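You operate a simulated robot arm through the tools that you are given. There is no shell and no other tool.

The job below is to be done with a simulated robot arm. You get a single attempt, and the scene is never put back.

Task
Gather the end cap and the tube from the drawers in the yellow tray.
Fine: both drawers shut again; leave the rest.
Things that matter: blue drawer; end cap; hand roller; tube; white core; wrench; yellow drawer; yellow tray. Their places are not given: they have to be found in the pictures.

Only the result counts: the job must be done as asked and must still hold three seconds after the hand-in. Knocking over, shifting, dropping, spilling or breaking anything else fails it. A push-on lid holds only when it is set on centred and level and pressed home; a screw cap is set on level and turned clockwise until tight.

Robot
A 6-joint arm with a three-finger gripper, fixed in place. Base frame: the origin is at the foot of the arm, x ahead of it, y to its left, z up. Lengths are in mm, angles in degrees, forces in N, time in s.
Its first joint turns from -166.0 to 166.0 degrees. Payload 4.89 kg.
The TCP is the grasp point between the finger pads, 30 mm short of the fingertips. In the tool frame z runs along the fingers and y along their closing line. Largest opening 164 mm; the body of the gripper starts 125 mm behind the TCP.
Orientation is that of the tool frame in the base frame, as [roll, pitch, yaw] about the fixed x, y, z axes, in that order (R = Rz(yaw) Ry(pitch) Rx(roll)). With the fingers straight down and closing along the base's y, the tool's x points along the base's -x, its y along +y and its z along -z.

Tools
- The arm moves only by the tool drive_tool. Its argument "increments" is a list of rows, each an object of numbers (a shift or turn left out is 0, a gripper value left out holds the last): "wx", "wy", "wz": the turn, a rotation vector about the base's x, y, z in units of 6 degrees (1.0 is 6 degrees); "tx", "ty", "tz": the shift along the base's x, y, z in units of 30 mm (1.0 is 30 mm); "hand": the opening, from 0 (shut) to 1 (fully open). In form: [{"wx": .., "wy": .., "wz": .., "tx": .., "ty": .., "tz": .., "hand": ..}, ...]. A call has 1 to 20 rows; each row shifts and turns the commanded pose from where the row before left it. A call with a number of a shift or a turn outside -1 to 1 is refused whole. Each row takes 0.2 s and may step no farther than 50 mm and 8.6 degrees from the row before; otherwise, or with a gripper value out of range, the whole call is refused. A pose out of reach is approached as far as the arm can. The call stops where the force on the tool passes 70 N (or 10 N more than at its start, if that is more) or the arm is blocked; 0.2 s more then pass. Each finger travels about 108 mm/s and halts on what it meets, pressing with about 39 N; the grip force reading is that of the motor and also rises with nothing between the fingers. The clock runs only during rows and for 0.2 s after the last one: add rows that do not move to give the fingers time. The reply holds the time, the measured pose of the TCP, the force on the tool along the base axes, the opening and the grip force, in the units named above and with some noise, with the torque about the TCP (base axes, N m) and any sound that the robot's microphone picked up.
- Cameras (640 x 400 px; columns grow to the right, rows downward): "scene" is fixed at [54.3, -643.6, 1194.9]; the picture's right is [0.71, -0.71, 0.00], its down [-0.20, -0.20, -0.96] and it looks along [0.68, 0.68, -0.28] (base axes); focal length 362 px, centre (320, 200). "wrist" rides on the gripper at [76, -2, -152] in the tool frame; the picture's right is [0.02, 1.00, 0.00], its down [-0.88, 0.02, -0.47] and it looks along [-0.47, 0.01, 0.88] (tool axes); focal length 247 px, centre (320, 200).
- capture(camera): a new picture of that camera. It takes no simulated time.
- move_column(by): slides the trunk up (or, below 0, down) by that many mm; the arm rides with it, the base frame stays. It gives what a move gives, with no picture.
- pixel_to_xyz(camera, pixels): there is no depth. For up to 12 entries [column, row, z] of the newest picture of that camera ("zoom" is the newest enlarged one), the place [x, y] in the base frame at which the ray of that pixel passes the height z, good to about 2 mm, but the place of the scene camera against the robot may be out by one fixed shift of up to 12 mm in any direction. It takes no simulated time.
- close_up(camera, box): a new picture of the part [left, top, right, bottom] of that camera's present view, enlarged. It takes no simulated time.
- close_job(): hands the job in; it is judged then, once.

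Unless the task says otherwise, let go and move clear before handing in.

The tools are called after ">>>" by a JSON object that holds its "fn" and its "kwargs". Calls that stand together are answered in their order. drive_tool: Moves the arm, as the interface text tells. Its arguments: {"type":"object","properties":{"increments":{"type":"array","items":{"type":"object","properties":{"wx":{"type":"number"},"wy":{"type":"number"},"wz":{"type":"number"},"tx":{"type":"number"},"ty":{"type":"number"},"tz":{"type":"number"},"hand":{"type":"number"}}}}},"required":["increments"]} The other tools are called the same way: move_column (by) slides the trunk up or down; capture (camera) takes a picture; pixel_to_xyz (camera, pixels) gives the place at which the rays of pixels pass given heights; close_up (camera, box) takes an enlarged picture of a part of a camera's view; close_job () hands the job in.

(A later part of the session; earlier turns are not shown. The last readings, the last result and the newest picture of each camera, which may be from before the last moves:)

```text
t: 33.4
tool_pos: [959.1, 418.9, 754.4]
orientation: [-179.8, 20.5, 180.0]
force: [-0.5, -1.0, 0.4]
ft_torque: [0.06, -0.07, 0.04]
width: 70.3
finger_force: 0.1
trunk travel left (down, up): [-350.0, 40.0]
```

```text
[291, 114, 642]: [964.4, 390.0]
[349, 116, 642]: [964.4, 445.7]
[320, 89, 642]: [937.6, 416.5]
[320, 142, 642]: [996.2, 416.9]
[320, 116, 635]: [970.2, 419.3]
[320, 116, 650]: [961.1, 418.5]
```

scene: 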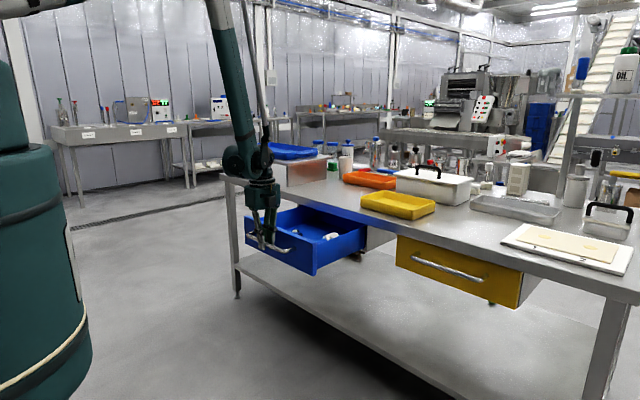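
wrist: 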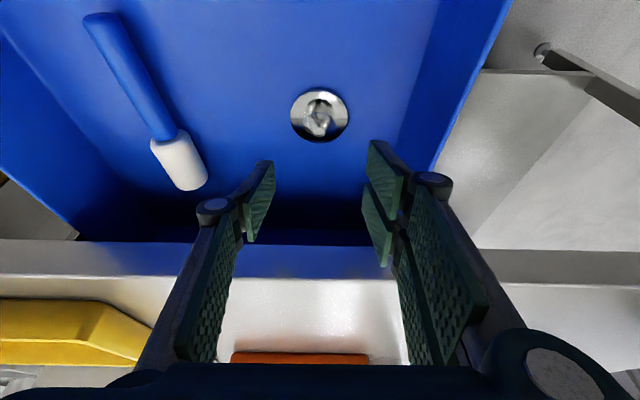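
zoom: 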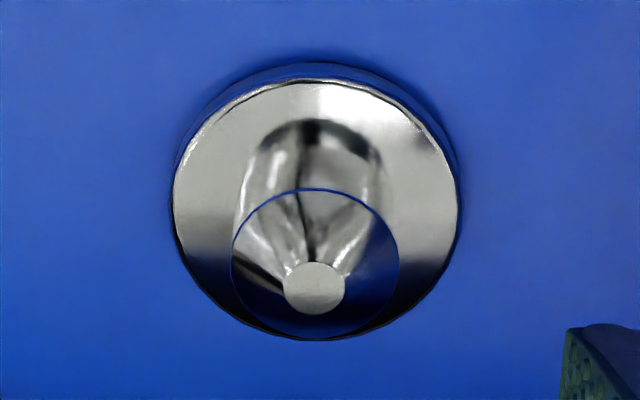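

The boss is an 18 mm high cylinder with a cone on top, and its centre at x≈967, y≈418 lines up with the TCP. I'll descend to about z=680 and check.

>>> {"fn": "drive_tool", "kwargs": {"increments": [{"tz": -0.82}, {"tz": -0.82}, {"tz": -0.82}, {}]}}

>>> {"fn": "capture", "kwargs": {"camera": "wrist"}}

>>> {"fn": "close_up", "kwargs": {"camera": "wrist", "box": [220, 100, 420, 225]}}

>>> {"fn": "close_up", "kwargs": {"camera": "scene", "box": [270, 205, 340, 249]}}

```text
t: 34.4
tool_pos: [957.6, 418.5, 680.4]
orientation: [-179.8, 20.3, -180.0]
force: [-0.4, 0.6, -0.4]
ft_torque: [-0.01, 0.02, -0.05]
width: 70.4
finger_force: 0.0
trunk travel left (down, up): [-350.0, 40.0]
```

```text
taken
```

wrist: 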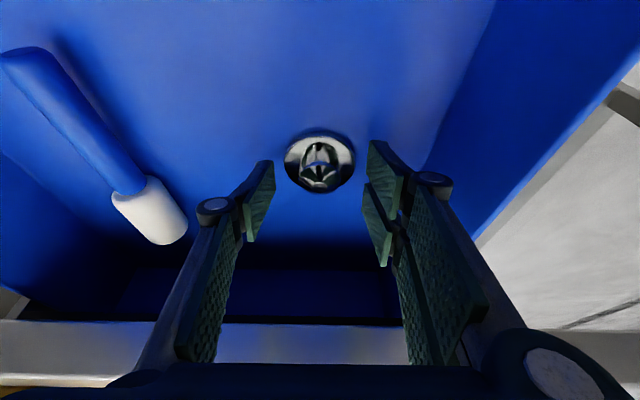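

```text
3.20 times, centred on (320, 162) of wrist
```

zoom: 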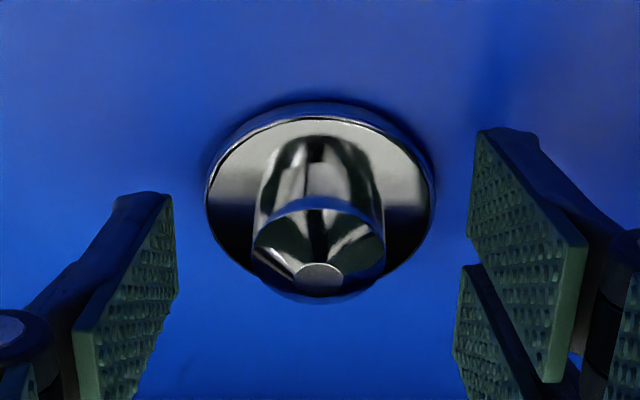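

```text
9.09 times, centred on (305, 227) of scene
```

zoom: 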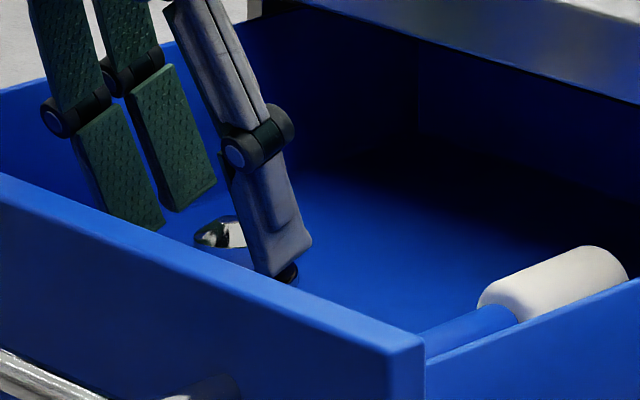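

Comparing the near fingertip and the flange edge in the scene zoom, the tips are about 9 mm above the flange. I'll lower about 6 mm more and close on the boss.

>>> {"fn": "drive_tool", "kwargs": {"increments": [{"tz": -0.2, "tx": 0.04}, {}, {"hand": 0.1}, {}, {}]}}

>>> {"fn": "capture", "kwargs": {"camera": "wrist"}}

>>> {"fn": "close_up", "kwargs": {"camera": "scene", "box": [270, 205, 340, 249]}}

```text
t: 35.6
tool_pos: [959.6, 419.8, 676.6]
orientation: [-179.8, 20.3, -180.0]
force: [0.2, -0.4, 0.3]
ft_torque: [-0.05, 0.05, 0.04]
width: 32.3
finger_force: 39.5
trunk travel left (down, up): [-350.0, 40.0]
```

```text
taken
```

wrist: 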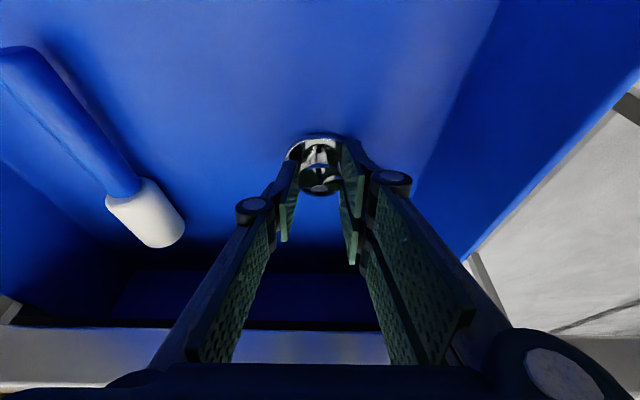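

```text
9.09 times, centred on (305, 227) of scene
```

zoom: 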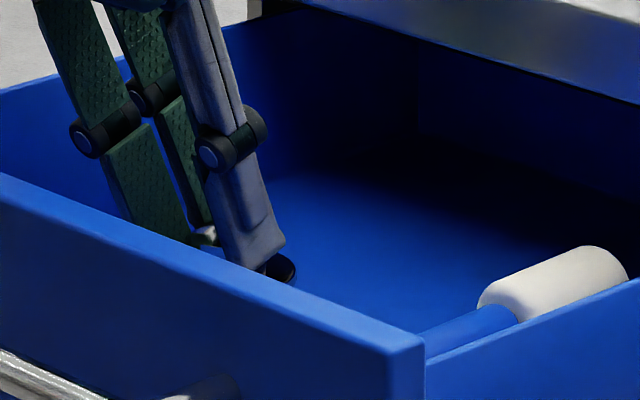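

The fingers stopped at 32.3 mm with 39.5 N, so they hold the boss. I'll lift slowly and check that the cap comes along.

>>> {"fn": "drive_tool", "kwargs": {"increments": [{"hand": 0}, {"tz": 0.3}, {"tz": 0.5}, {"tz": 0.8}, {"tz": 1}, {}]}}

>>> {"fn": "capture", "kwargs": {"camera": "wrist"}}

>>> {"fn": "close_up", "kwargs": {"camera": "scene", "box": [250, 170, 350, 240]}}

```text
t: 37.0
tool_pos: [961.8, 420.3, 757.5]
orientation: [-179.8, 20.3, -180.0]
force: [-0.8, 0.3, -0.9]
ft_torque: [0.06, 0.03, -0.01]
width: 32.5
finger_force: 39.2
trunk travel left (down, up): [-350.0, 40.0]
```

```text
taken
```

wrist: 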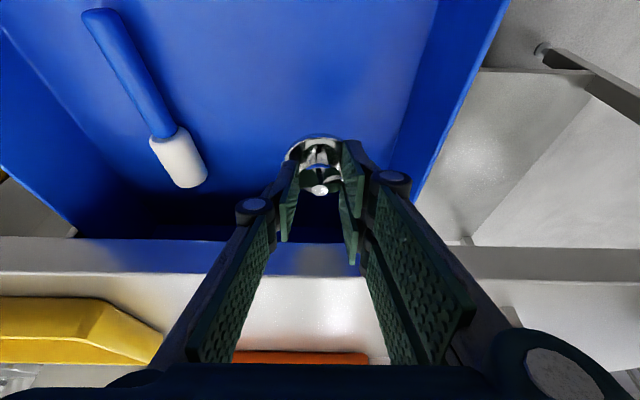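

```text
5.71 times, centred on (300, 205) of scene
```

zoom: 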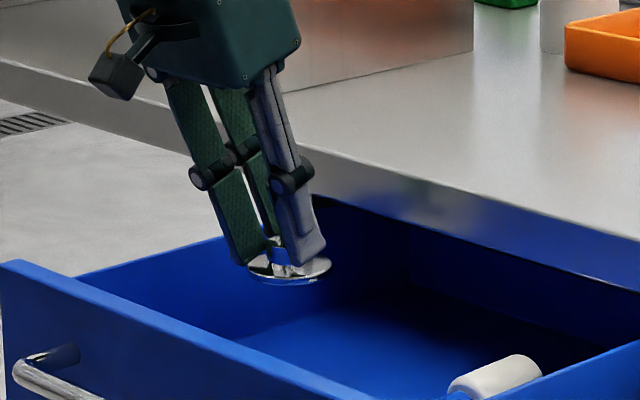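

The cap hangs level under the fingers (scene zoom (285,265)). I'll lift to z≈900 and carry it toward the tray, keeping the 20° tilt to see how far the arm reaches.

>>> {"fn": "drive_tool", "kwargs": {"increments": [{"tz": 0.95}, {"tz": 0.95}, {"tz": 0.95}, {"tz": 0.95}, {"tz": 0.95}, {"tx": 0.633, "ty": -0.933}, {"tx": 0.633, "ty": -0.933}, {"tx": 0.633, "ty": -0.933}, {"tx": 0.633, "ty": -0.933}, {"tx": 0.633, "ty": -0.933}, {"tx": 0.633, "ty": -0.933}, {"tx": 0.633, "ty": -0.933}, {"tx": 0.633, "ty": -0.933}, {"tx": 0.633, "ty": -0.933}, {"tx": 0.633, "ty": -0.933}]}}

>>> {"fn": "capture", "kwargs": {"camera": "wrist"}}

>>> {"fn": "capture", "kwargs": {"camera": "scene"}}

```text
t: 40.2
tool_pos: [1150.8, 143.2, 897.6]
orientation: [-179.7, 20.3, -179.8]
force: [0.3, 0.8, -0.8]
ft_torque: [-0.11, -0.04, -0.04]
width: 32.5
finger_force: 39.1
trunk travel left (down, up): [-350.0, 40.0]
```

```text
taken
```

wrist: 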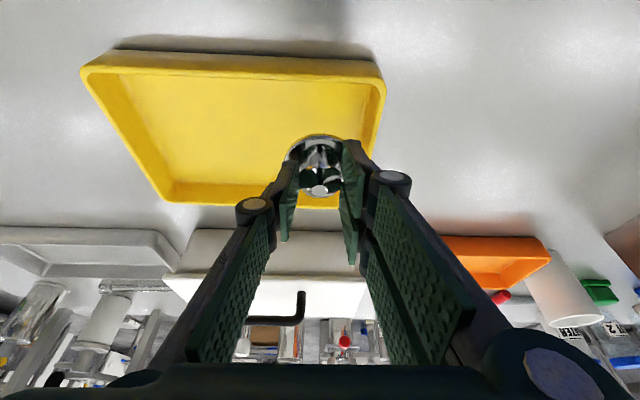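

```text
taken
```

scene: 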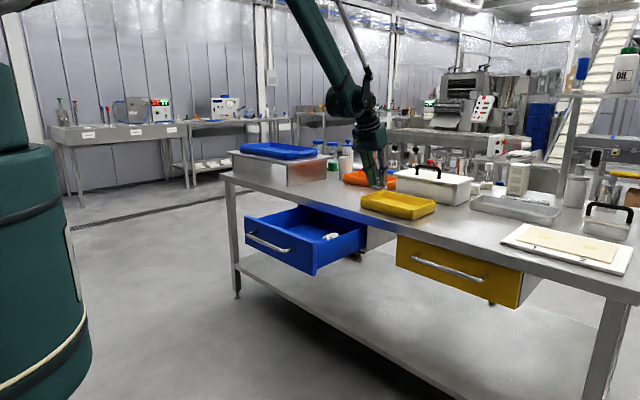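

The arm reaches here easily at a 20° tilt, and the tray fills (82,68)–(385,205). I'll convert the tray corners to place the cap well inside.

>>> {"fn": "pixel_to_xyz", "kwargs": {"camera": "wrist", "pixels": [[82, 68, 820], [385, 82, 820], [165, 200, 820], [360, 195, 820], [120, 73, 785], [370, 85, 785], [180, 180, 785], [365, 170, 785], [265, 300, 900]]}}

>>> {"fn": "close_up", "kwargs": {"camera": "wrist", "box": [60, 30, 420, 250]}}

```text
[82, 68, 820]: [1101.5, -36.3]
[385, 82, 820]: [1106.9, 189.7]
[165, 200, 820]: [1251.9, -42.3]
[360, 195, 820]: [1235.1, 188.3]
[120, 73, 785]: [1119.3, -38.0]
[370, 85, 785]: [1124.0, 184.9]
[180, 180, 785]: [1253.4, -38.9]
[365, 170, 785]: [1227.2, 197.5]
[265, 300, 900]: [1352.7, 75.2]
```

```text
1.78 times, centred on (240, 140) of wrist
```

zoom: 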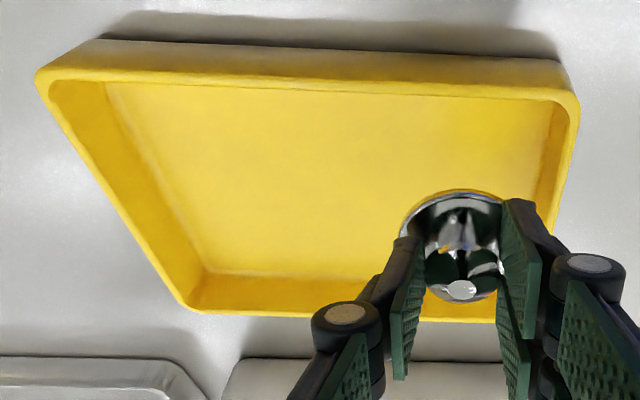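

The tray interior spans about x 1115–1245, y -25–177. I'll put the cap at the far +y corner, around (1205,138), and lower it in stages while watching the force.

>>> {"fn": "drive_tool", "kwargs": {"increments": [{"tx": 0.75, "ty": -0.09}, {"tx": 0.75, "ty": -0.09}, {"tz": -0.8}, {"tz": -0.8}, {}]}}

>>> {"fn": "capture", "kwargs": {"camera": "wrist"}}

>>> {"fn": "close_up", "kwargs": {"camera": "scene", "box": [340, 150, 460, 230]}}

```text
t: 41.4
tool_pos: [1197.4, 137.2, 848.7]
orientation: [-179.9, 20.3, -180.0]
force: [-0.1, 0.3, -0.4]
ft_torque: [-0.01, 0.05, 0.01]
width: 32.3
finger_force: 39.1
trunk travel left (down, up): [-350.0, 40.0]
```

```text
taken
```

wrist: 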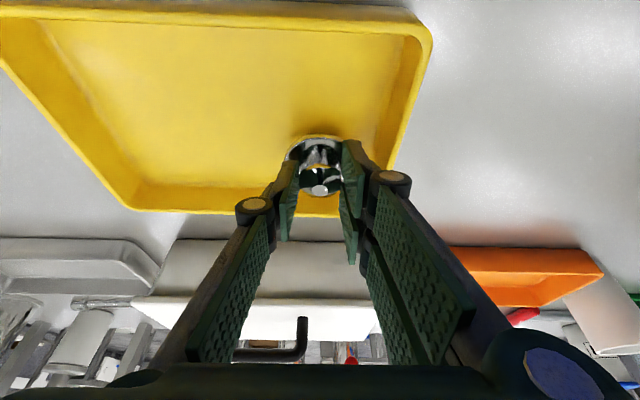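

```text
5.00 times, centred on (400, 190) of scene
```

zoom: 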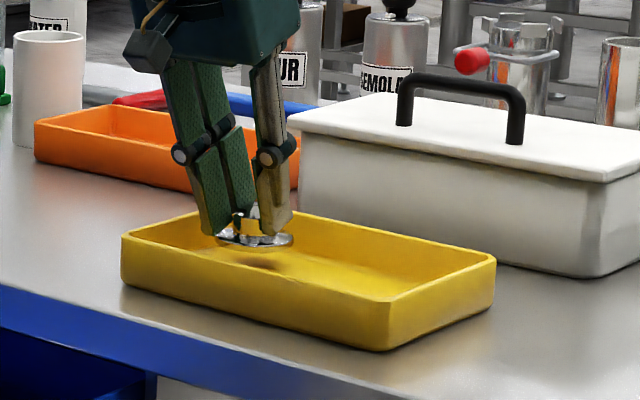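

The cap is over the tray interior with its shadow at (260,265) in the zoom. I'll lower in small steps until contact.

>>> {"fn": "drive_tool", "kwargs": {"increments": [{"tz": -0.3}, {"tz": -0.15}, {"tz": -0.1}, {}]}}

>>> {"fn": "close_up", "kwargs": {"camera": "scene", "box": [340, 150, 460, 230]}}

```text
t: 42.4
tool_pos: [1195.9, 133.5, 832.3]
orientation: [-179.8, 20.3, 179.9]
force: [0.2, -0.2, -0.4]
ft_torque: [0.0, 0.01, 0.0]
width: 32.2
finger_force: 39.2
trunk travel left (down, up): [-350.0, 40.0]
```

```text
5.00 times, centred on (400, 190) of scene
```

zoom: 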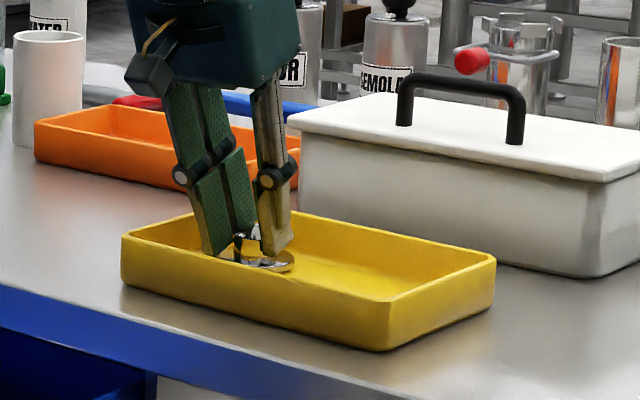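

The cap is almost on the tray floor and no contact force shows yet. I'll continue in 2 mm steps.

>>> {"fn": "drive_tool", "kwargs": {"increments": [{"tz": -0.07}, {}]}}

>>> {"fn": "drive_tool", "kwargs": {"increments": [{"tz": -0.07}, {}]}}

```text
t: 43.0
tool_pos: [1195.0, 133.5, 829.5]
orientation: [-179.7, 20.3, 179.9]
force: [-0.4, 1.2, 3.6]
ft_torque: [-0.04, 0.02, 0.0]
width: 32.5
finger_force: 38.6
trunk travel left (down, up): [-350.0, 40.0]
```

```text
t: 43.6
tool_pos: [1196.3, 133.6, 829.8]
orientation: [-179.7, 20.5, 180.0]
force: [1.7, 3.3, 21.9]
ft_torque: [0.06, -0.09, 0.01]
width: 32.6
finger_force: 39.2
trunk travel left (down, up): [-350.0, 40.0]
```

Contact is confirmed (22 N upward at z≈830). I'll ease off 1 mm, open modestly to avoid the tray wall, and rise.

>>> {"fn": "drive_tool", "kwargs": {"increments": [{"tz": 0.04}, {"hand": 0.32}, {}, {"tz": 0.3}, {"tz": 0.8}, {"tz": 1}, {"tz": 1}, {"tz": 1}]}}

>>> {"fn": "capture", "kwargs": {"camera": "wrist"}}

>>> {"fn": "close_up", "kwargs": {"camera": "scene", "box": [340, 150, 460, 230]}}

```text
t: 45.4
tool_pos: [1192.5, 136.1, 956.4]
orientation: [-179.8, 20.3, -180.0]
force: [0.6, 0.6, 0.4]
ft_torque: [0.0, 0.04, 0.0]
width: 52.4
finger_force: 0.1
trunk travel left (down, up): [-350.0, 40.0]
```

```text
taken
```

wrist: 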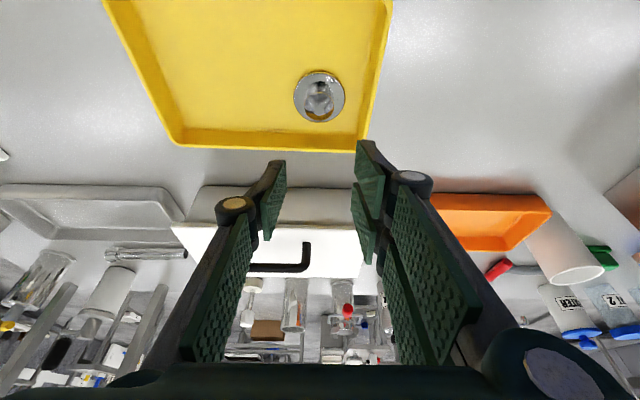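

```text
5.00 times, centred on (400, 190) of scene
```

zoom: 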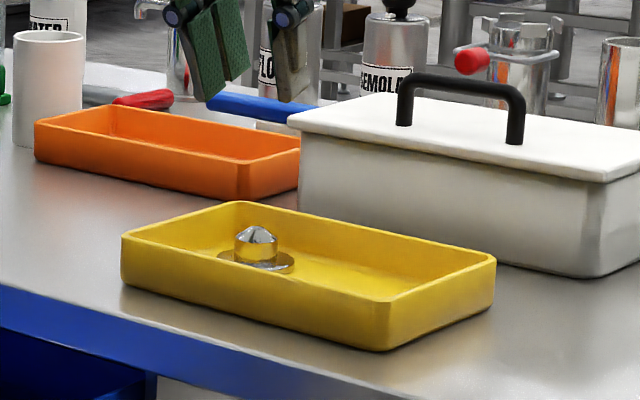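

The end cap sits upright inside the tray. Now I'll close the fingers and move in front of the blue drawer's handle to push it shut.

>>> {"fn": "drive_tool", "kwargs": {"increments": [{"tx": -0.995, "ty": 0.385, "tz": -0.117, "wy": 0.2115, "hand": 0}, {"tx": -0.995, "ty": 0.385, "tz": -0.117, "wy": 0.2115}, {"tx": -0.995, "ty": 0.385, "tz": -0.117, "wy": 0.2115}, {"tx": -0.995, "ty": 0.385, "tz": -0.117, "wy": 0.2115}, {"tx": -0.995, "ty": 0.385, "tz": -0.117, "wy": 0.2115}, {"tx": -0.995, "ty": 0.385, "tz": -0.117, "wy": 0.2115}, {"tx": -0.995, "ty": 0.385, "tz": -0.117, "wy": 0.2115}, {"tx": -0.995, "ty": 0.385, "tz": -0.117, "wy": 0.2115}, {"tx": -0.995, "ty": 0.385, "tz": -0.117, "wy": 0.2115}, {"tx": -0.995, "ty": 0.385, "tz": -0.117, "wy": 0.2115}, {"tx": -0.995, "ty": 0.385, "tz": -0.117, "wy": 0.2115}, {"tx": -0.995, "ty": 0.385, "tz": -0.117, "wy": 0.2115}, {"tx": -0.995, "ty": 0.385, "tz": -0.117, "wy": 0.2115}, {"tx": -0.995, "ty": 0.385, "tz": -0.117, "wy": 0.2115}, {"tx": -0.995, "ty": 0.385, "tz": -0.117, "wy": 0.2115}, {"tx": -0.995, "ty": 0.385, "tz": -0.117, "wy": 0.2115}]}}

>>> {"fn": "capture", "kwargs": {"camera": "wrist"}}

>>> {"fn": "capture", "kwargs": {"camera": "scene"}}

```text
t: 48.8
tool_pos: [719.7, 319.4, 900.1]
orientation: [-179.9, -0.1, -179.9]
force: [-0.3, -0.5, 0.3]
ft_torque: [0.1, 0.06, 0.02]
width: 0.1
finger_force: 39.0
trunk travel left (down, up): [-350.0, 40.0]
```

```text
taken
```

wrist: 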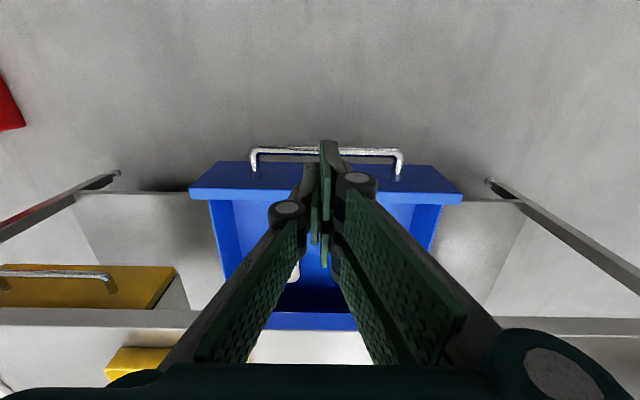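

```text
taken
```

scene: 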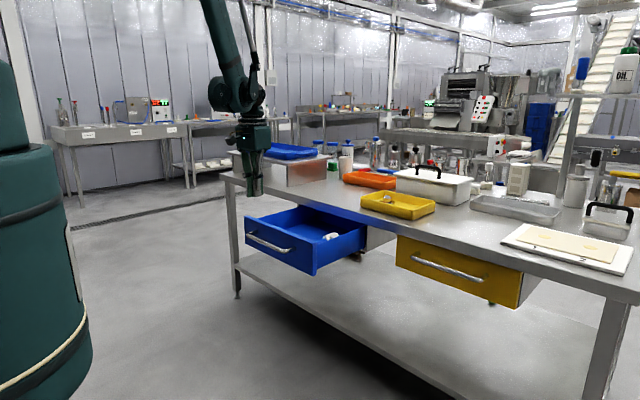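

The handle bar runs at wrist row ~150 from (255,150) to (400,153). I'll confirm its x before descending in front of it.

>>> {"fn": "pixel_to_xyz", "kwargs": {"camera": "wrist", "pixels": [[270, 150, 692], [290, 150, 692], [370, 151, 692], [395, 153, 692], [230, 165, 742], [430, 168, 742], [230, 190, 742]]}}

```text
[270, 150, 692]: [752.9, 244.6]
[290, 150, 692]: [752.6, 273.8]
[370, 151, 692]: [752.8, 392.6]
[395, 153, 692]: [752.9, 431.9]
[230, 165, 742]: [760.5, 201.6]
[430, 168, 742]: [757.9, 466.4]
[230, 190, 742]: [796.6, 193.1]
```

The bar is at x≈753, so the fingers clear it by about 20 mm after a small step back. I'll descend in front of it and start pushing.

>>> {"fn": "drive_tool", "kwargs": {"increments": [{"tx": -0.25}, {"tz": -0.93}, {"tz": -0.93}, {"tz": -0.93}, {"tz": -0.93}, {"tz": -0.93}, {"tz": -0.93}, {"tz": -0.93}, {"tx": 0.4}, {"tx": 0.4}, {"tx": 0.4}, {"tx": 0.4}, {}]}}

>>> {"fn": "close_up", "kwargs": {"camera": "scene", "box": [210, 160, 400, 290]}}

```text
t: 51.6
tool_pos: [771.4, 323.9, 707.6]
orientation: [-179.8, -0.1, 180.0]
force: [-0.4, 0.2, 0.2]
ft_torque: [-0.02, 0.03, -0.01]
width: 0.0
finger_force: 39.1
out of reach, approached as far as the arm can: row 7, 8
trunk travel left (down, up): [-350.0, 40.0]
```

```text
3.08 times, centred on (305, 225) of scene
```

zoom: 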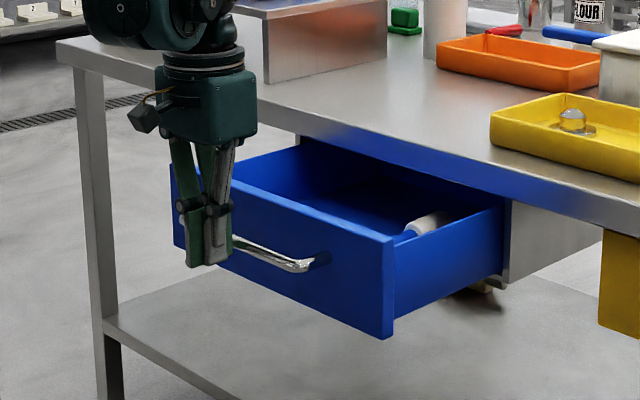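

The fingers are pushing the bar and the drawer has started closing. I'll continue in moderate steps.

>>> {"fn": "drive_tool", "kwargs": {"increments": [{"tx": 0.5}, {"tx": 0.5}, {"tx": 0.5}, {"tx": 0.5}, {"tx": 0.5}, {"tx": 0.5}, {"tx": 0.5}, {"tx": 0.5}, {"tx": 0.5}, {"tx": 0.5}, {"tx": 0.5}, {"tx": 0.5}, {"tx": 0.5}, {}]}}

>>> {"fn": "close_up", "kwargs": {"camera": "scene", "box": [210, 160, 400, 290]}}

```text
t: 54.6
tool_pos: [966.6, 326.3, 708.2]
orientation: [-179.8, -0.1, -180.0]
force: [0.9, -1.1, -0.5]
ft_torque: [0.0, 0.05, -0.02]
width: 0.2
finger_force: 39.0
trunk travel left (down, up): [-350.0, 40.0]
```

```text
3.08 times, centred on (305, 225) of scene
```

zoom: 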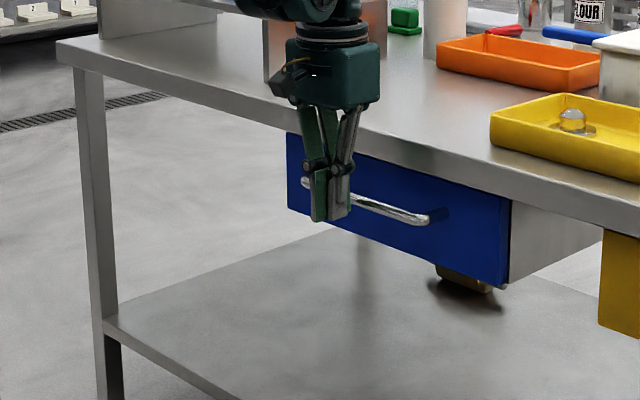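

The drawer looks nearly shut. I'll push on in small steps until there is a clear resisting force.

>>> {"fn": "drive_tool", "kwargs": {"increments": [{"tx": 0.25}, {"tx": 0.25}, {"tx": 0.25}, {}]}}

```text
t: 55.3
tool_pos: [978.1, 326.8, 708.4]
orientation: [-179.7, -0.7, -179.9]
force: [-17.3, -1.8, -0.1]
ft_torque: [-0.08, 0.27, -0.03]
width: 0.0
finger_force: 38.4
trunk travel left (down, up): [-350.0, 40.0]
stopped in row 3: the force on the tool passed its limit at 88 N (the readings are from after the stop); the commanded pose is now the measured one
```

The push met 88 N and stopped at x≈978. I'll compare the drawer with its initial shut look.

>>> {"fn": "close_up", "kwargs": {"camera": "scene", "box": [280, 180, 440, 280]}}

>>> {"fn": "capture", "kwargs": {"camera": "wrist"}}

```text
4.00 times, centred on (360, 230) of scene
```

zoom: 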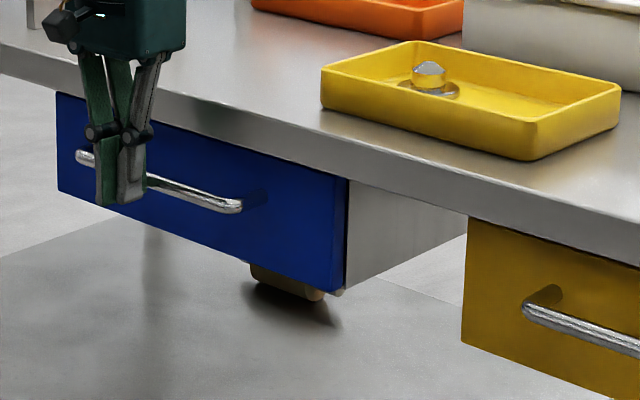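

```text
taken
```

wrist: 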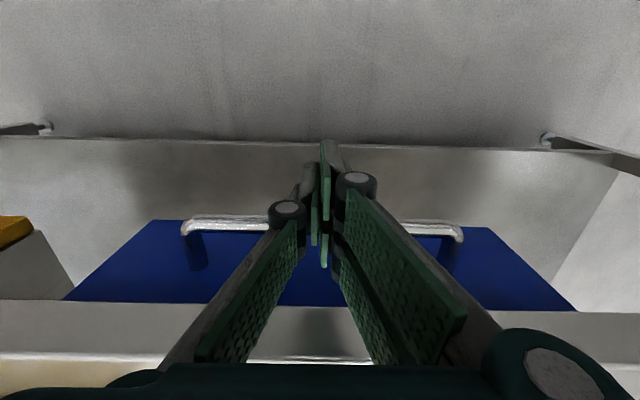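

The drawer matches its initial shut position exactly (handle from (78,156) to (240,206) in the zoom). I'll back off, rise, tilt 30° and swing over to the yellow drawer with the fingers rolled to close across its handle.

>>> {"fn": "drive_tool", "kwargs": {"increments": [{"tx": -1}, {"tx": -1}, {"tz": 1, "wy": -1}, {"tz": 1, "wy": -1}, {"tz": 1, "wy": -1}, {"tz": 1, "wy": -1}, {"tz": 1, "wy": -0.9}, {}]}}

>>> {"fn": "drive_tool", "kwargs": {"increments": [{"wx": 0.5, "wz": -0.866, "ty": -1}, {"wx": 0.5, "wz": -0.866, "ty": -1}, {"wx": 0.5, "wz": -0.866, "ty": -1}, {"wx": 0.5, "wz": -0.866, "ty": -1}, {"wx": 0.5, "wz": -0.866, "ty": -1}, {"wx": 0.5, "wz": -0.866, "ty": -1}, {"wx": 0.5, "wz": -0.866, "ty": -1}, {"wx": 0.5, "wz": -0.866, "ty": -1}, {"wx": 0.5, "wz": -0.866, "ty": -1}, {"wx": 0.5, "wz": -0.866, "ty": -1}, {"wx": 0.5, "wz": -0.866, "ty": -1}, {"wx": 0.5, "wz": -0.866, "ty": -1}, {"wx": 0.5, "wz": -0.866, "ty": -1}, {"wx": 0.5, "wz": -0.866, "ty": -1}, {"wx": 0.5, "wz": -0.866, "ty": -1}, {"ty": -0.85}, {"ty": -0.85}, {"ty": -0.85}, {"hand": 0.21}]}}

>>> {"fn": "capture", "kwargs": {"camera": "wrist"}}

>>> {"fn": "capture", "kwargs": {"camera": "scene"}}

```text
t: 57.1
tool_pos: [918.8, 326.4, 858.6]
orientation: [-179.7, 28.8, -179.9]
force: [-0.9, -0.1, 0.2]
ft_torque: [0.01, 0.01, 0.04]
width: 0.1
finger_force: 39.2
trunk travel left (down, up): [-350.0, 40.0]
```

```text
t: 61.1
tool_pos: [917.5, -197.3, 859.1]
orientation: [150.3, -0.9, 90.7]
force: [0.7, -0.2, 0.0]
ft_torque: [0.06, -0.02, 0.02]
width: 34.3
finger_force: 0.0
trunk travel left (down, up): [-350.0, 40.0]
```

```text
taken
```

wrist: 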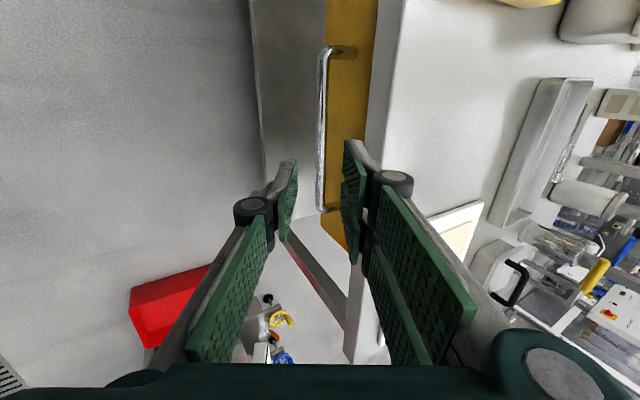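

```text
taken
```

scene: 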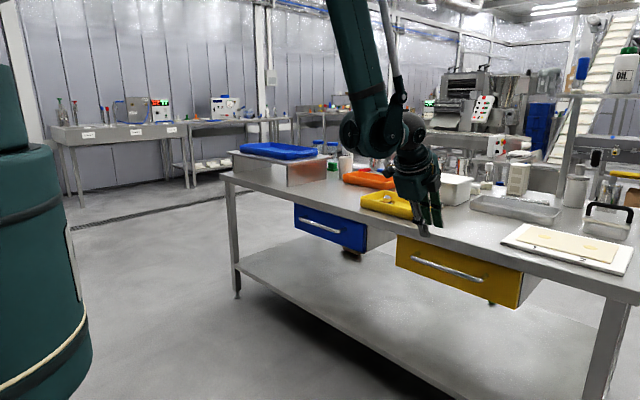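

The yellow handle bar shows at wrist columns 317–327, rows 50–210, between the fingers. I'll get its position.

>>> {"fn": "pixel_to_xyz", "kwargs": {"camera": "wrist", "pixels": [[324, 70, 692], [321, 110, 692], [320, 150, 692], [319, 200, 692], [320, 150, 684], [320, 150, 700], [327, 48, 692], [318, 210, 692], [365, 120, 745]]}}

>>> {"fn": "close_up", "kwargs": {"camera": "wrist", "box": [240, 20, 420, 240]}}

```text
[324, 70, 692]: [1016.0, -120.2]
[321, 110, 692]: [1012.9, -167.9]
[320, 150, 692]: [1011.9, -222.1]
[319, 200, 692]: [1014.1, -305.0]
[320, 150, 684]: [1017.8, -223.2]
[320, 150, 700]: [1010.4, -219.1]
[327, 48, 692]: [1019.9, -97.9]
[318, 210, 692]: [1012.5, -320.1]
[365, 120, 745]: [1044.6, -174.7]
```

```text
1.82 times, centred on (330, 130) of wrist
```

zoom: 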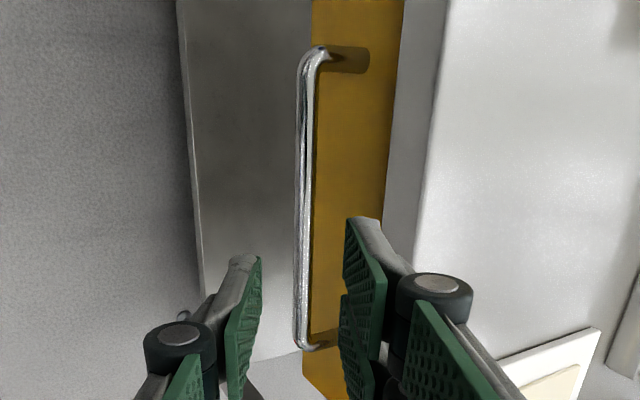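

The bar is at (1014, -209 mid, 692), and I'm almost exactly on the approach line. I'll advance along the tool axis to just before the bar and check.

>>> {"fn": "drive_tool", "kwargs": {"increments": [{"tx": 0.51, "ty": -0.08, "tz": -0.872}, {"tx": 0.51, "ty": -0.08, "tz": -0.872}, {"tx": 0.51, "ty": -0.08, "tz": -0.872}, {"tx": 0.371, "tz": -0.652}, {"tx": 0.371, "tz": -0.652}, {}]}}

>>> {"fn": "capture", "kwargs": {"camera": "wrist"}}

>>> {"fn": "close_up", "kwargs": {"camera": "scene", "box": [380, 200, 540, 310]}}

```text
t: 62.5
tool_pos: [987.5, -208.8, 740.8]
orientation: [150.3, -0.9, 90.6]
force: [-0.7, -1.1, -0.3]
ft_torque: [0.0, 0.0, -0.01]
width: 34.5
finger_force: 0.0
trunk travel left (down, up): [-350.0, 40.0]
```

```text
taken
```

wrist: 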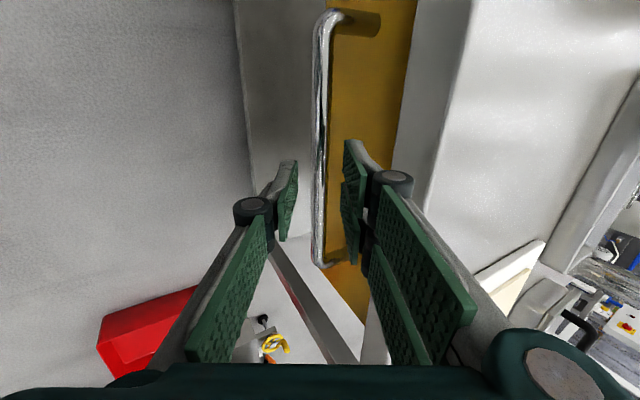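

```text
3.64 times, centred on (460, 255) of scene
```

zoom: 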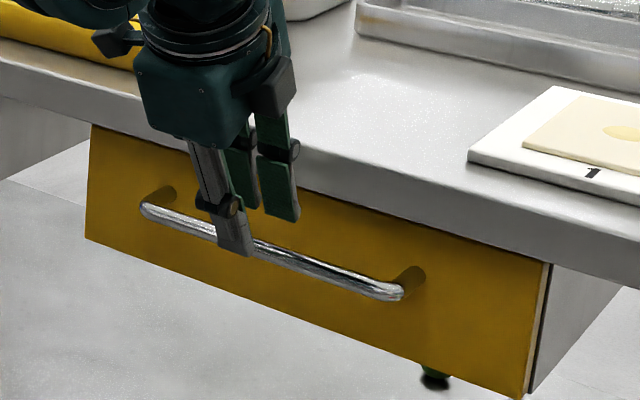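

The bar is centred between the fingers at column ~320. I'll advance the last 44 mm and close.

>>> {"fn": "drive_tool", "kwargs": {"increments": [{"tx": 0.355, "tz": -0.64}, {"tx": 0.355, "tz": -0.64}, {}, {"hand": 0}, {}, {}]}}

```text
t: 63.9
tool_pos: [1008.1, -207.3, 703.6]
orientation: [150.3, -1.1, 90.6]
force: [2.7, 0.5, 4.8]
ft_torque: [0.09, -0.08, -0.17]
width: 14.7
finger_force: 45.0
trunk travel left (down, up): [-350.0, 40.0]
```

The yellow handle is gripped (14.7 mm). I'll pull in steps and watch the side forces.

>>> {"fn": "drive_tool", "kwargs": {"increments": [{"tx": -0.4}, {"tx": -0.5}, {"tx": -0.5}, {"tx": -0.5}, {}]}}

```text
t: 65.1
tool_pos: [951.5, -207.1, 703.3]
orientation: [150.3, -0.9, 90.6]
force: [0.3, -3.6, 6.4]
ft_torque: [0.01, -0.07, -0.19]
width: 14.8
finger_force: 45.1
trunk travel left (down, up): [-350.0, 40.0]
```

It moves freely with low forces. I'll keep pulling.

>>> {"fn": "drive_tool", "kwargs": {"increments": [{"tx": -0.5}, {"tx": -0.5}, {"tx": -0.5}, {"tx": -0.5}, {"tx": -0.5}, {}]}}

>>> {"fn": "drive_tool", "kwargs": {"increments": [{"tx": -0.5}, {"tx": -0.5}, {"tx": -0.5}, {}]}}

>>> {"fn": "capture", "kwargs": {"camera": "scene"}}

```text
t: 66.5
tool_pos: [924.2, -222.3, 720.6]
orientation: [150.3, -0.9, 90.6]
force: [4.3, -4.3, 21.2]
ft_torque: [-0.73, -0.41, 0.0]
width: 0.0
finger_force: 45.0
out of reach, approached as far as the arm can: row 2, 3, 4, 5
trunk travel left (down, up): [-350.0, 40.0]
```

```text
t: 67.5
tool_pos: [913.9, -233.2, 734.6]
orientation: [150.5, -1.1, 90.6]
force: [-0.4, 0.6, 0.2]
ft_torque: [-0.03, 0.03, -0.02]
width: 0.0
finger_force: 45.3
out of reach, approached as far as the arm can: row 1, 2, 3
trunk travel left (down, up): [-350.0, 40.0]
```

```text
taken
```

scene: 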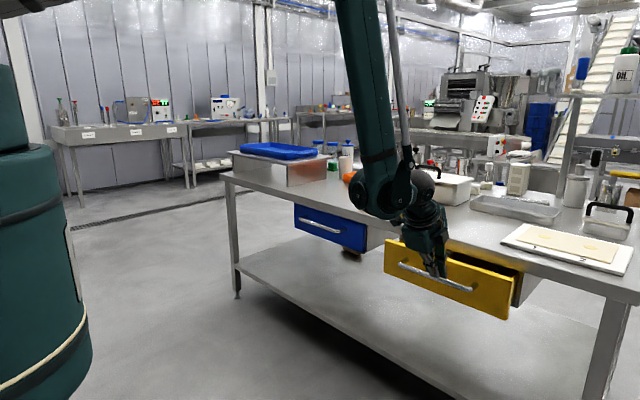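

The 30° tilt ran out of inner reach at x≈930 and the fingers slipped off with the drawer open roughly 80 mm. I'll rise, turn the tool vertical and look for the bar again.

>>> {"fn": "drive_tool", "kwargs": {"increments": [{"tz": 0.7}, {"tz": 1}, {"tz": 1}, {"tz": 1}, {"wy": 1}, {"wy": 1}, {"wy": 1}, {"wy": 1}, {"wy": 0.95, "hand": 0.21}, {}]}}

>>> {"fn": "capture", "kwargs": {"camera": "wrist"}}

>>> {"fn": "close_up", "kwargs": {"camera": "scene", "box": [360, 190, 540, 330]}}

```text
t: 69.7
tool_pos: [913.0, -232.5, 844.1]
orientation: [-179.9, -1.2, 90.0]
force: [0.0, -0.3, 0.0]
ft_torque: [-0.06, 0.07, -0.02]
width: 34.3
finger_force: 0.1
trunk travel left (down, up): [-350.0, 40.0]
```

```text
taken
```

wrist: 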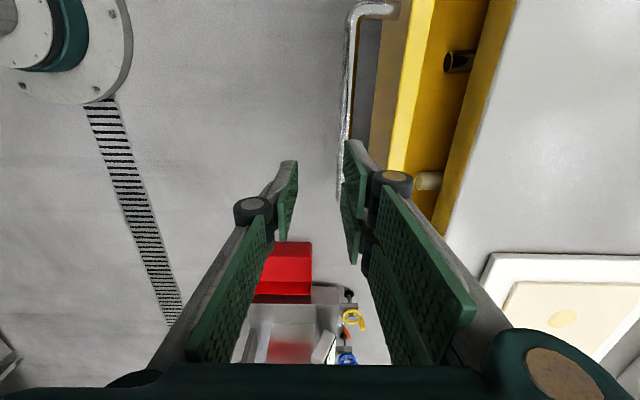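

```text
2.86 times, centred on (450, 260) of scene
```

zoom: 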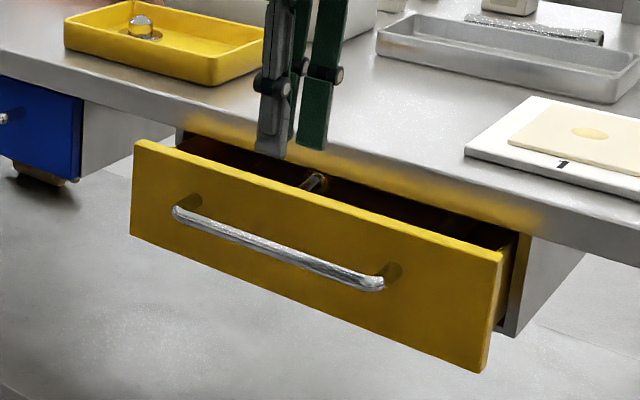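

Inside the yellow drawer I can see a hollow pipe end at wrist (460,62) and a cream-coloured piece at (430,180). I'll locate the bar for the vertical re-grip.

>>> {"fn": "pixel_to_xyz", "kwargs": {"camera": "wrist", "pixels": [[352, 40, 692], [348, 80, 692], [346, 120, 692], [344, 150, 692], [460, 62, 660], [430, 180, 660], [400, 100, 742]]}}

>>> {"fn": "close_up", "kwargs": {"camera": "wrist", "box": [320, 0, 520, 220]}}

```text
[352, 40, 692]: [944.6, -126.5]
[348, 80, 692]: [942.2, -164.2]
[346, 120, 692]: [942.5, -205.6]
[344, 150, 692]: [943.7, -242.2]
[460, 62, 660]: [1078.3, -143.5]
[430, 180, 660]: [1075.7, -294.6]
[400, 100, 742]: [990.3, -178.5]
```

```text
1.82 times, centred on (420, 110) of wrist
```

zoom: 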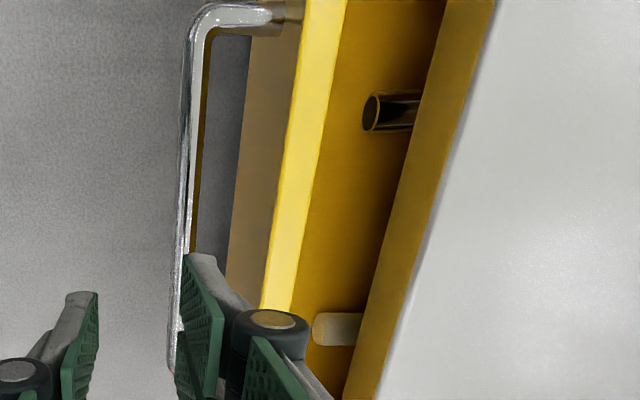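

The bar is at x≈943, so the drawer is open about 71 mm, and the tube's near end is at about (1075,-143). I'll shift over the bar, descend vertically and grip.

>>> {"fn": "drive_tool", "kwargs": {"increments": [{"tx": 1, "ty": -0.1}, {"tz": -0.947}, {"tz": -0.947}, {"tz": -0.947}, {"tz": -0.947}, {"tz": -0.947}, {}, {"hand": 0}, {}, {}]}}

```text
t: 71.9
tool_pos: [942.1, -233.6, 705.4]
orientation: [-179.9, -1.2, 90.0]
force: [-1.7, 1.1, -3.7]
ft_torque: [-0.08, 0.0, -0.17]
width: 15.0
finger_force: 44.5
trunk travel left (down, up): [-350.0, 40.0]
```

Gripped again (15 mm). I'll pull in 15 mm rows and check reach as I go.

>>> {"fn": "drive_tool", "kwargs": {"increments": [{"tx": -0.5}, {"tx": -0.5}, {"tx": -0.5}, {"tx": -0.5}, {"tx": -0.5}, {"tx": -0.5}, {}]}}

```text
t: 73.5
tool_pos: [851.3, -234.2, 704.4]
orientation: [-179.9, -1.2, 90.1]
force: [-0.4, 20.2, 29.3]
ft_torque: [0.53, -0.01, -0.29]
width: 14.9
finger_force: 44.6
trunk travel left (down, up): [-350.0, 40.0]
```

The drawer is open about 162 mm, with some y/z force building. I'll relieve it slightly and continue 45 mm.

>>> {"fn": "drive_tool", "kwargs": {"increments": [{"tz": 0.06, "ty": 0.05}, {"tx": -0.5}, {"tx": -0.5}, {"tx": -0.5}, {}]}}

```text
t: 74.7
tool_pos: [807.2, -234.4, 704.3]
orientation: [-179.9, -1.3, 90.0]
force: [-1.4, 8.9, -10.7]
ft_torque: [-0.89, 0.07, -0.13]
width: 14.9
finger_force: 45.4
trunk travel left (down, up): [-350.0, 40.0]
```

>>> {"fn": "drive_tool", "kwargs": {"increments": [{"tx": -0.4}, {"tx": -0.4}, {}]}}

>>> {"fn": "capture", "kwargs": {"camera": "wrist"}}

>>> {"fn": "close_up", "kwargs": {"camera": "scene", "box": [360, 190, 540, 330]}}

```text
t: 75.5
tool_pos: [783.1, -234.0, 705.2]
orientation: [-179.9, -1.1, 90.0]
force: [-1.2, -5.3, -32.6]
ft_torque: [-0.25, 0.03, -0.09]
width: 14.9
finger_force: 44.4
trunk travel left (down, up): [-350.0, 40.0]
```

```text
taken
```

wrist: 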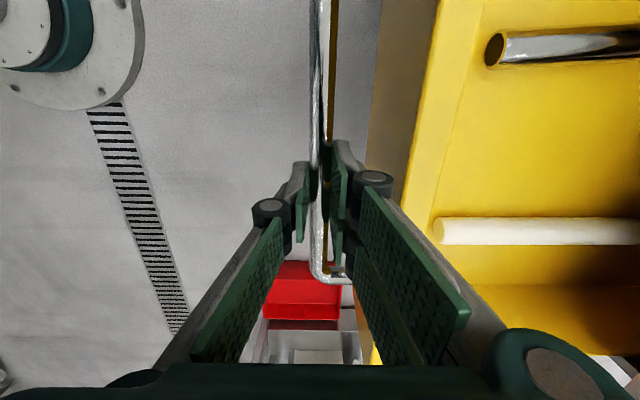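

```text
2.86 times, centred on (450, 260) of scene
```

zoom: 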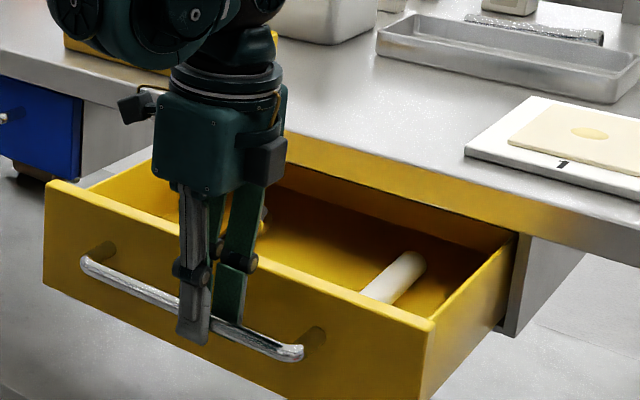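

The drawer is open about 231 mm; the metal tube (wrist (500,48) onward) and the white core (540,231) both lie along x. I'll release the handle, rise and look down into the drawer.

>>> {"fn": "drive_tool", "kwargs": {"increments": [{"tz": -0.05}, {"hand": 0.2}, {}, {"tz": 0.8}, {"tz": 1}, {"tz": 1}, {"tz": 1}, {"tz": 1}, {"tz": 1}, {"tz": 1}]}}

>>> {"fn": "capture", "kwargs": {"camera": "wrist"}}

>>> {"fn": "close_up", "kwargs": {"camera": "scene", "box": [360, 190, 540, 330]}}

```text
t: 77.7
tool_pos: [782.8, -234.0, 911.3]
orientation: [-180.0, -1.1, 90.1]
force: [0.4, 0.2, 0.3]
ft_torque: [0.02, 0.05, 0.0]
width: 33.1
finger_force: 0.1
trunk travel left (down, up): [-350.0, 40.0]
```

```text
taken
```

wrist: 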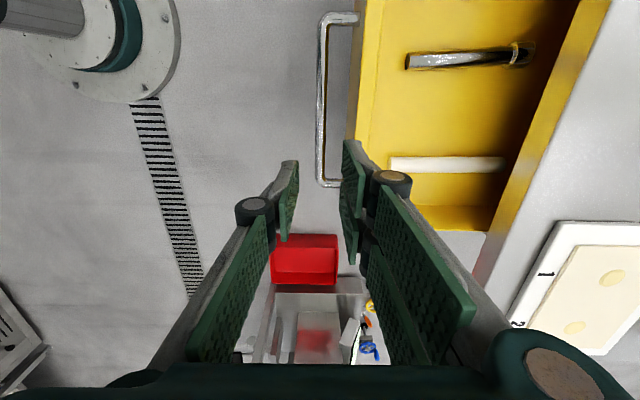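

```text
2.86 times, centred on (450, 260) of scene
```

zoom: 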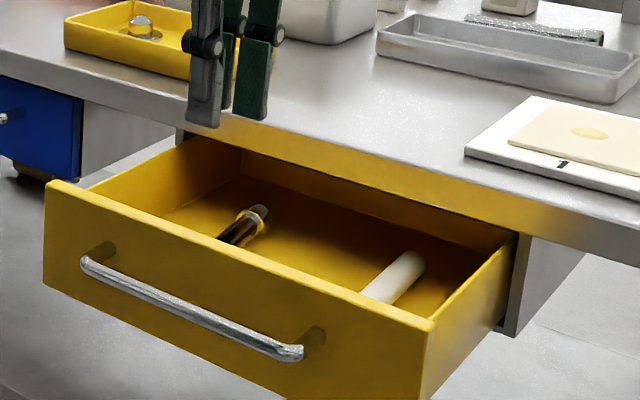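

>>> {"fn": "close_up", "kwargs": {"camera": "wrist", "box": [370, 0, 570, 200]}}

>>> {"fn": "pixel_to_xyz", "kwargs": {"camera": "wrist", "pixels": [[406, 61, 650], [520, 52, 650], [465, 48, 650], [465, 68, 650], [535, 45, 650], [525, 65, 650], [390, 163, 650], [505, 163, 650], [450, 156, 650], [450, 172, 650], [345, 100, 692]]}}

```text
2.00 times, centred on (470, 100) of wrist
```

zoom: 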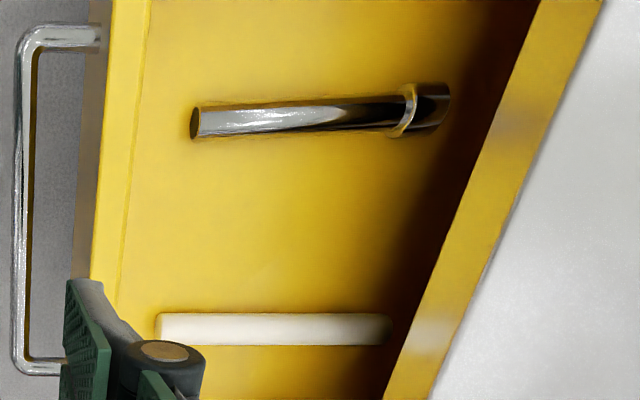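

```text
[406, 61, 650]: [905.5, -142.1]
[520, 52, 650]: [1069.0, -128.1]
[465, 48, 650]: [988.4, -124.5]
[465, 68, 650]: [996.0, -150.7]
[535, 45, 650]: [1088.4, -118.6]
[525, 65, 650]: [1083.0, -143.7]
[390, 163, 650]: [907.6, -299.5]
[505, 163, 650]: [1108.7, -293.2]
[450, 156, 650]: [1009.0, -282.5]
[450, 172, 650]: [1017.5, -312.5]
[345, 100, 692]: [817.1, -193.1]
```

The tube runs from about (905,-142) to (1088,-128), so its far end is under the table edge (x≈1040). I'll open the drawer further by pushing the inside of its front panel with closed fingers, between the tube and the core.

>>> {"fn": "drive_tool", "kwargs": {"increments": [{"tx": 0.825, "ty": 0.1, "hand": 0}, {"tx": 0.825, "ty": 0.1}, {"tx": 0.825, "ty": 0.1}, {"tx": 0.825, "ty": 0.1}, {}]}}

>>> {"fn": "capture", "kwargs": {"camera": "wrist"}}

```text
t: 78.9
tool_pos: [883.3, -221.9, 908.6]
orientation: [-179.9, -1.2, 90.0]
force: [0.8, -0.5, -1.2]
ft_torque: [0.02, 0.04, -0.01]
width: 0.0
finger_force: 38.3
trunk travel left (down, up): [-350.0, 40.0]
```

```text
taken
```

wrist: 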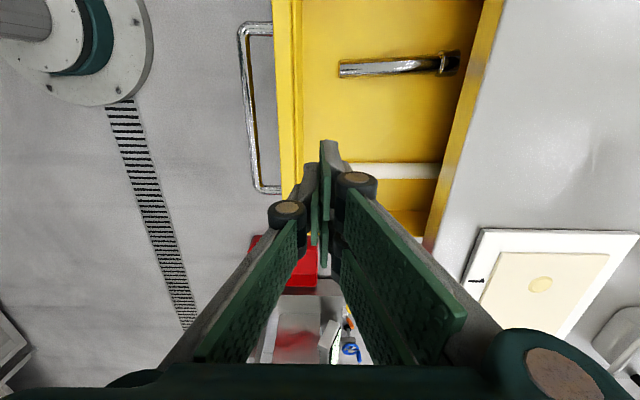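

>>> {"fn": "close_up", "kwargs": {"camera": "wrist", "box": [230, 0, 510, 240]}}

>>> {"fn": "pixel_to_xyz", "kwargs": {"camera": "wrist", "pixels": [[339, 69, 648], [458, 62, 648], [400, 57, 648], [402, 74, 648], [298, 80, 742], [275, 80, 742], [300, 80, 640], [440, 171, 648], [245, 80, 692], [412, 236, 742], [480, 60, 742]]}}

```text
1.67 times, centred on (370, 120) of wrist
```

zoom: 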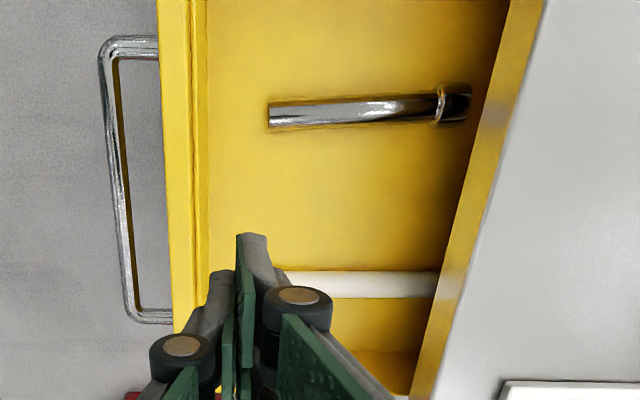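

```text
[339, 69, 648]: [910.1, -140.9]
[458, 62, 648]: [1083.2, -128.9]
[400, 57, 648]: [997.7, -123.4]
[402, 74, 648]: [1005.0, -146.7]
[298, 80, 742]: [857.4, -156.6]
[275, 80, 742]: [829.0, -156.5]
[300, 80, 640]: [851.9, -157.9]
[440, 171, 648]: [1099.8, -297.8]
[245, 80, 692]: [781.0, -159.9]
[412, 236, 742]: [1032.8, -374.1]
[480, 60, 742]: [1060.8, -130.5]
```

The panel's inner face is at x≈855 and the space at (883,-222) is clear. I'll descend there and push the panel toward -x.

>>> {"fn": "drive_tool", "kwargs": {"increments": [{"tz": -0.898}, {"tz": -0.898}, {"tz": -0.898}, {"tz": -0.898}, {"tz": -0.898}, {"tz": -0.898}, {"tz": -0.898}, {"tx": -0.4}, {"tx": -0.4}, {"tx": -0.4}, {"tx": -0.4}, {}]}}

>>> {"fn": "close_up", "kwargs": {"camera": "scene", "box": [360, 190, 540, 330]}}

```text
t: 81.5
tool_pos: [836.0, -221.3, 720.0]
orientation: [-180.0, -1.2, 90.0]
force: [0.5, 0.3, -0.3]
ft_torque: [-0.01, -0.02, -0.01]
width: 0.0
finger_force: 39.6
trunk travel left (down, up): [-350.0, 40.0]
```

```text
2.86 times, centred on (450, 260) of scene
```

zoom: 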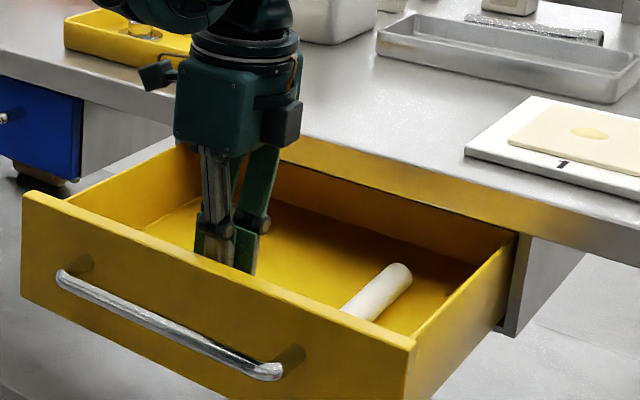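

The drawer opened further. I'll push about 25 mm more, gently.

>>> {"fn": "drive_tool", "kwargs": {"increments": [{"tx": -0.28}, {"tx": -0.28}, {"tx": -0.28}, {}]}}

```text
t: 82.5
tool_pos: [809.8, -222.3, 720.0]
orientation: [179.9, -1.2, 90.0]
force: [0.6, 0.0, -0.1]
ft_torque: [-0.02, 0.01, 0.01]
width: 0.1
finger_force: 38.9
trunk travel left (down, up): [-350.0, 40.0]
```

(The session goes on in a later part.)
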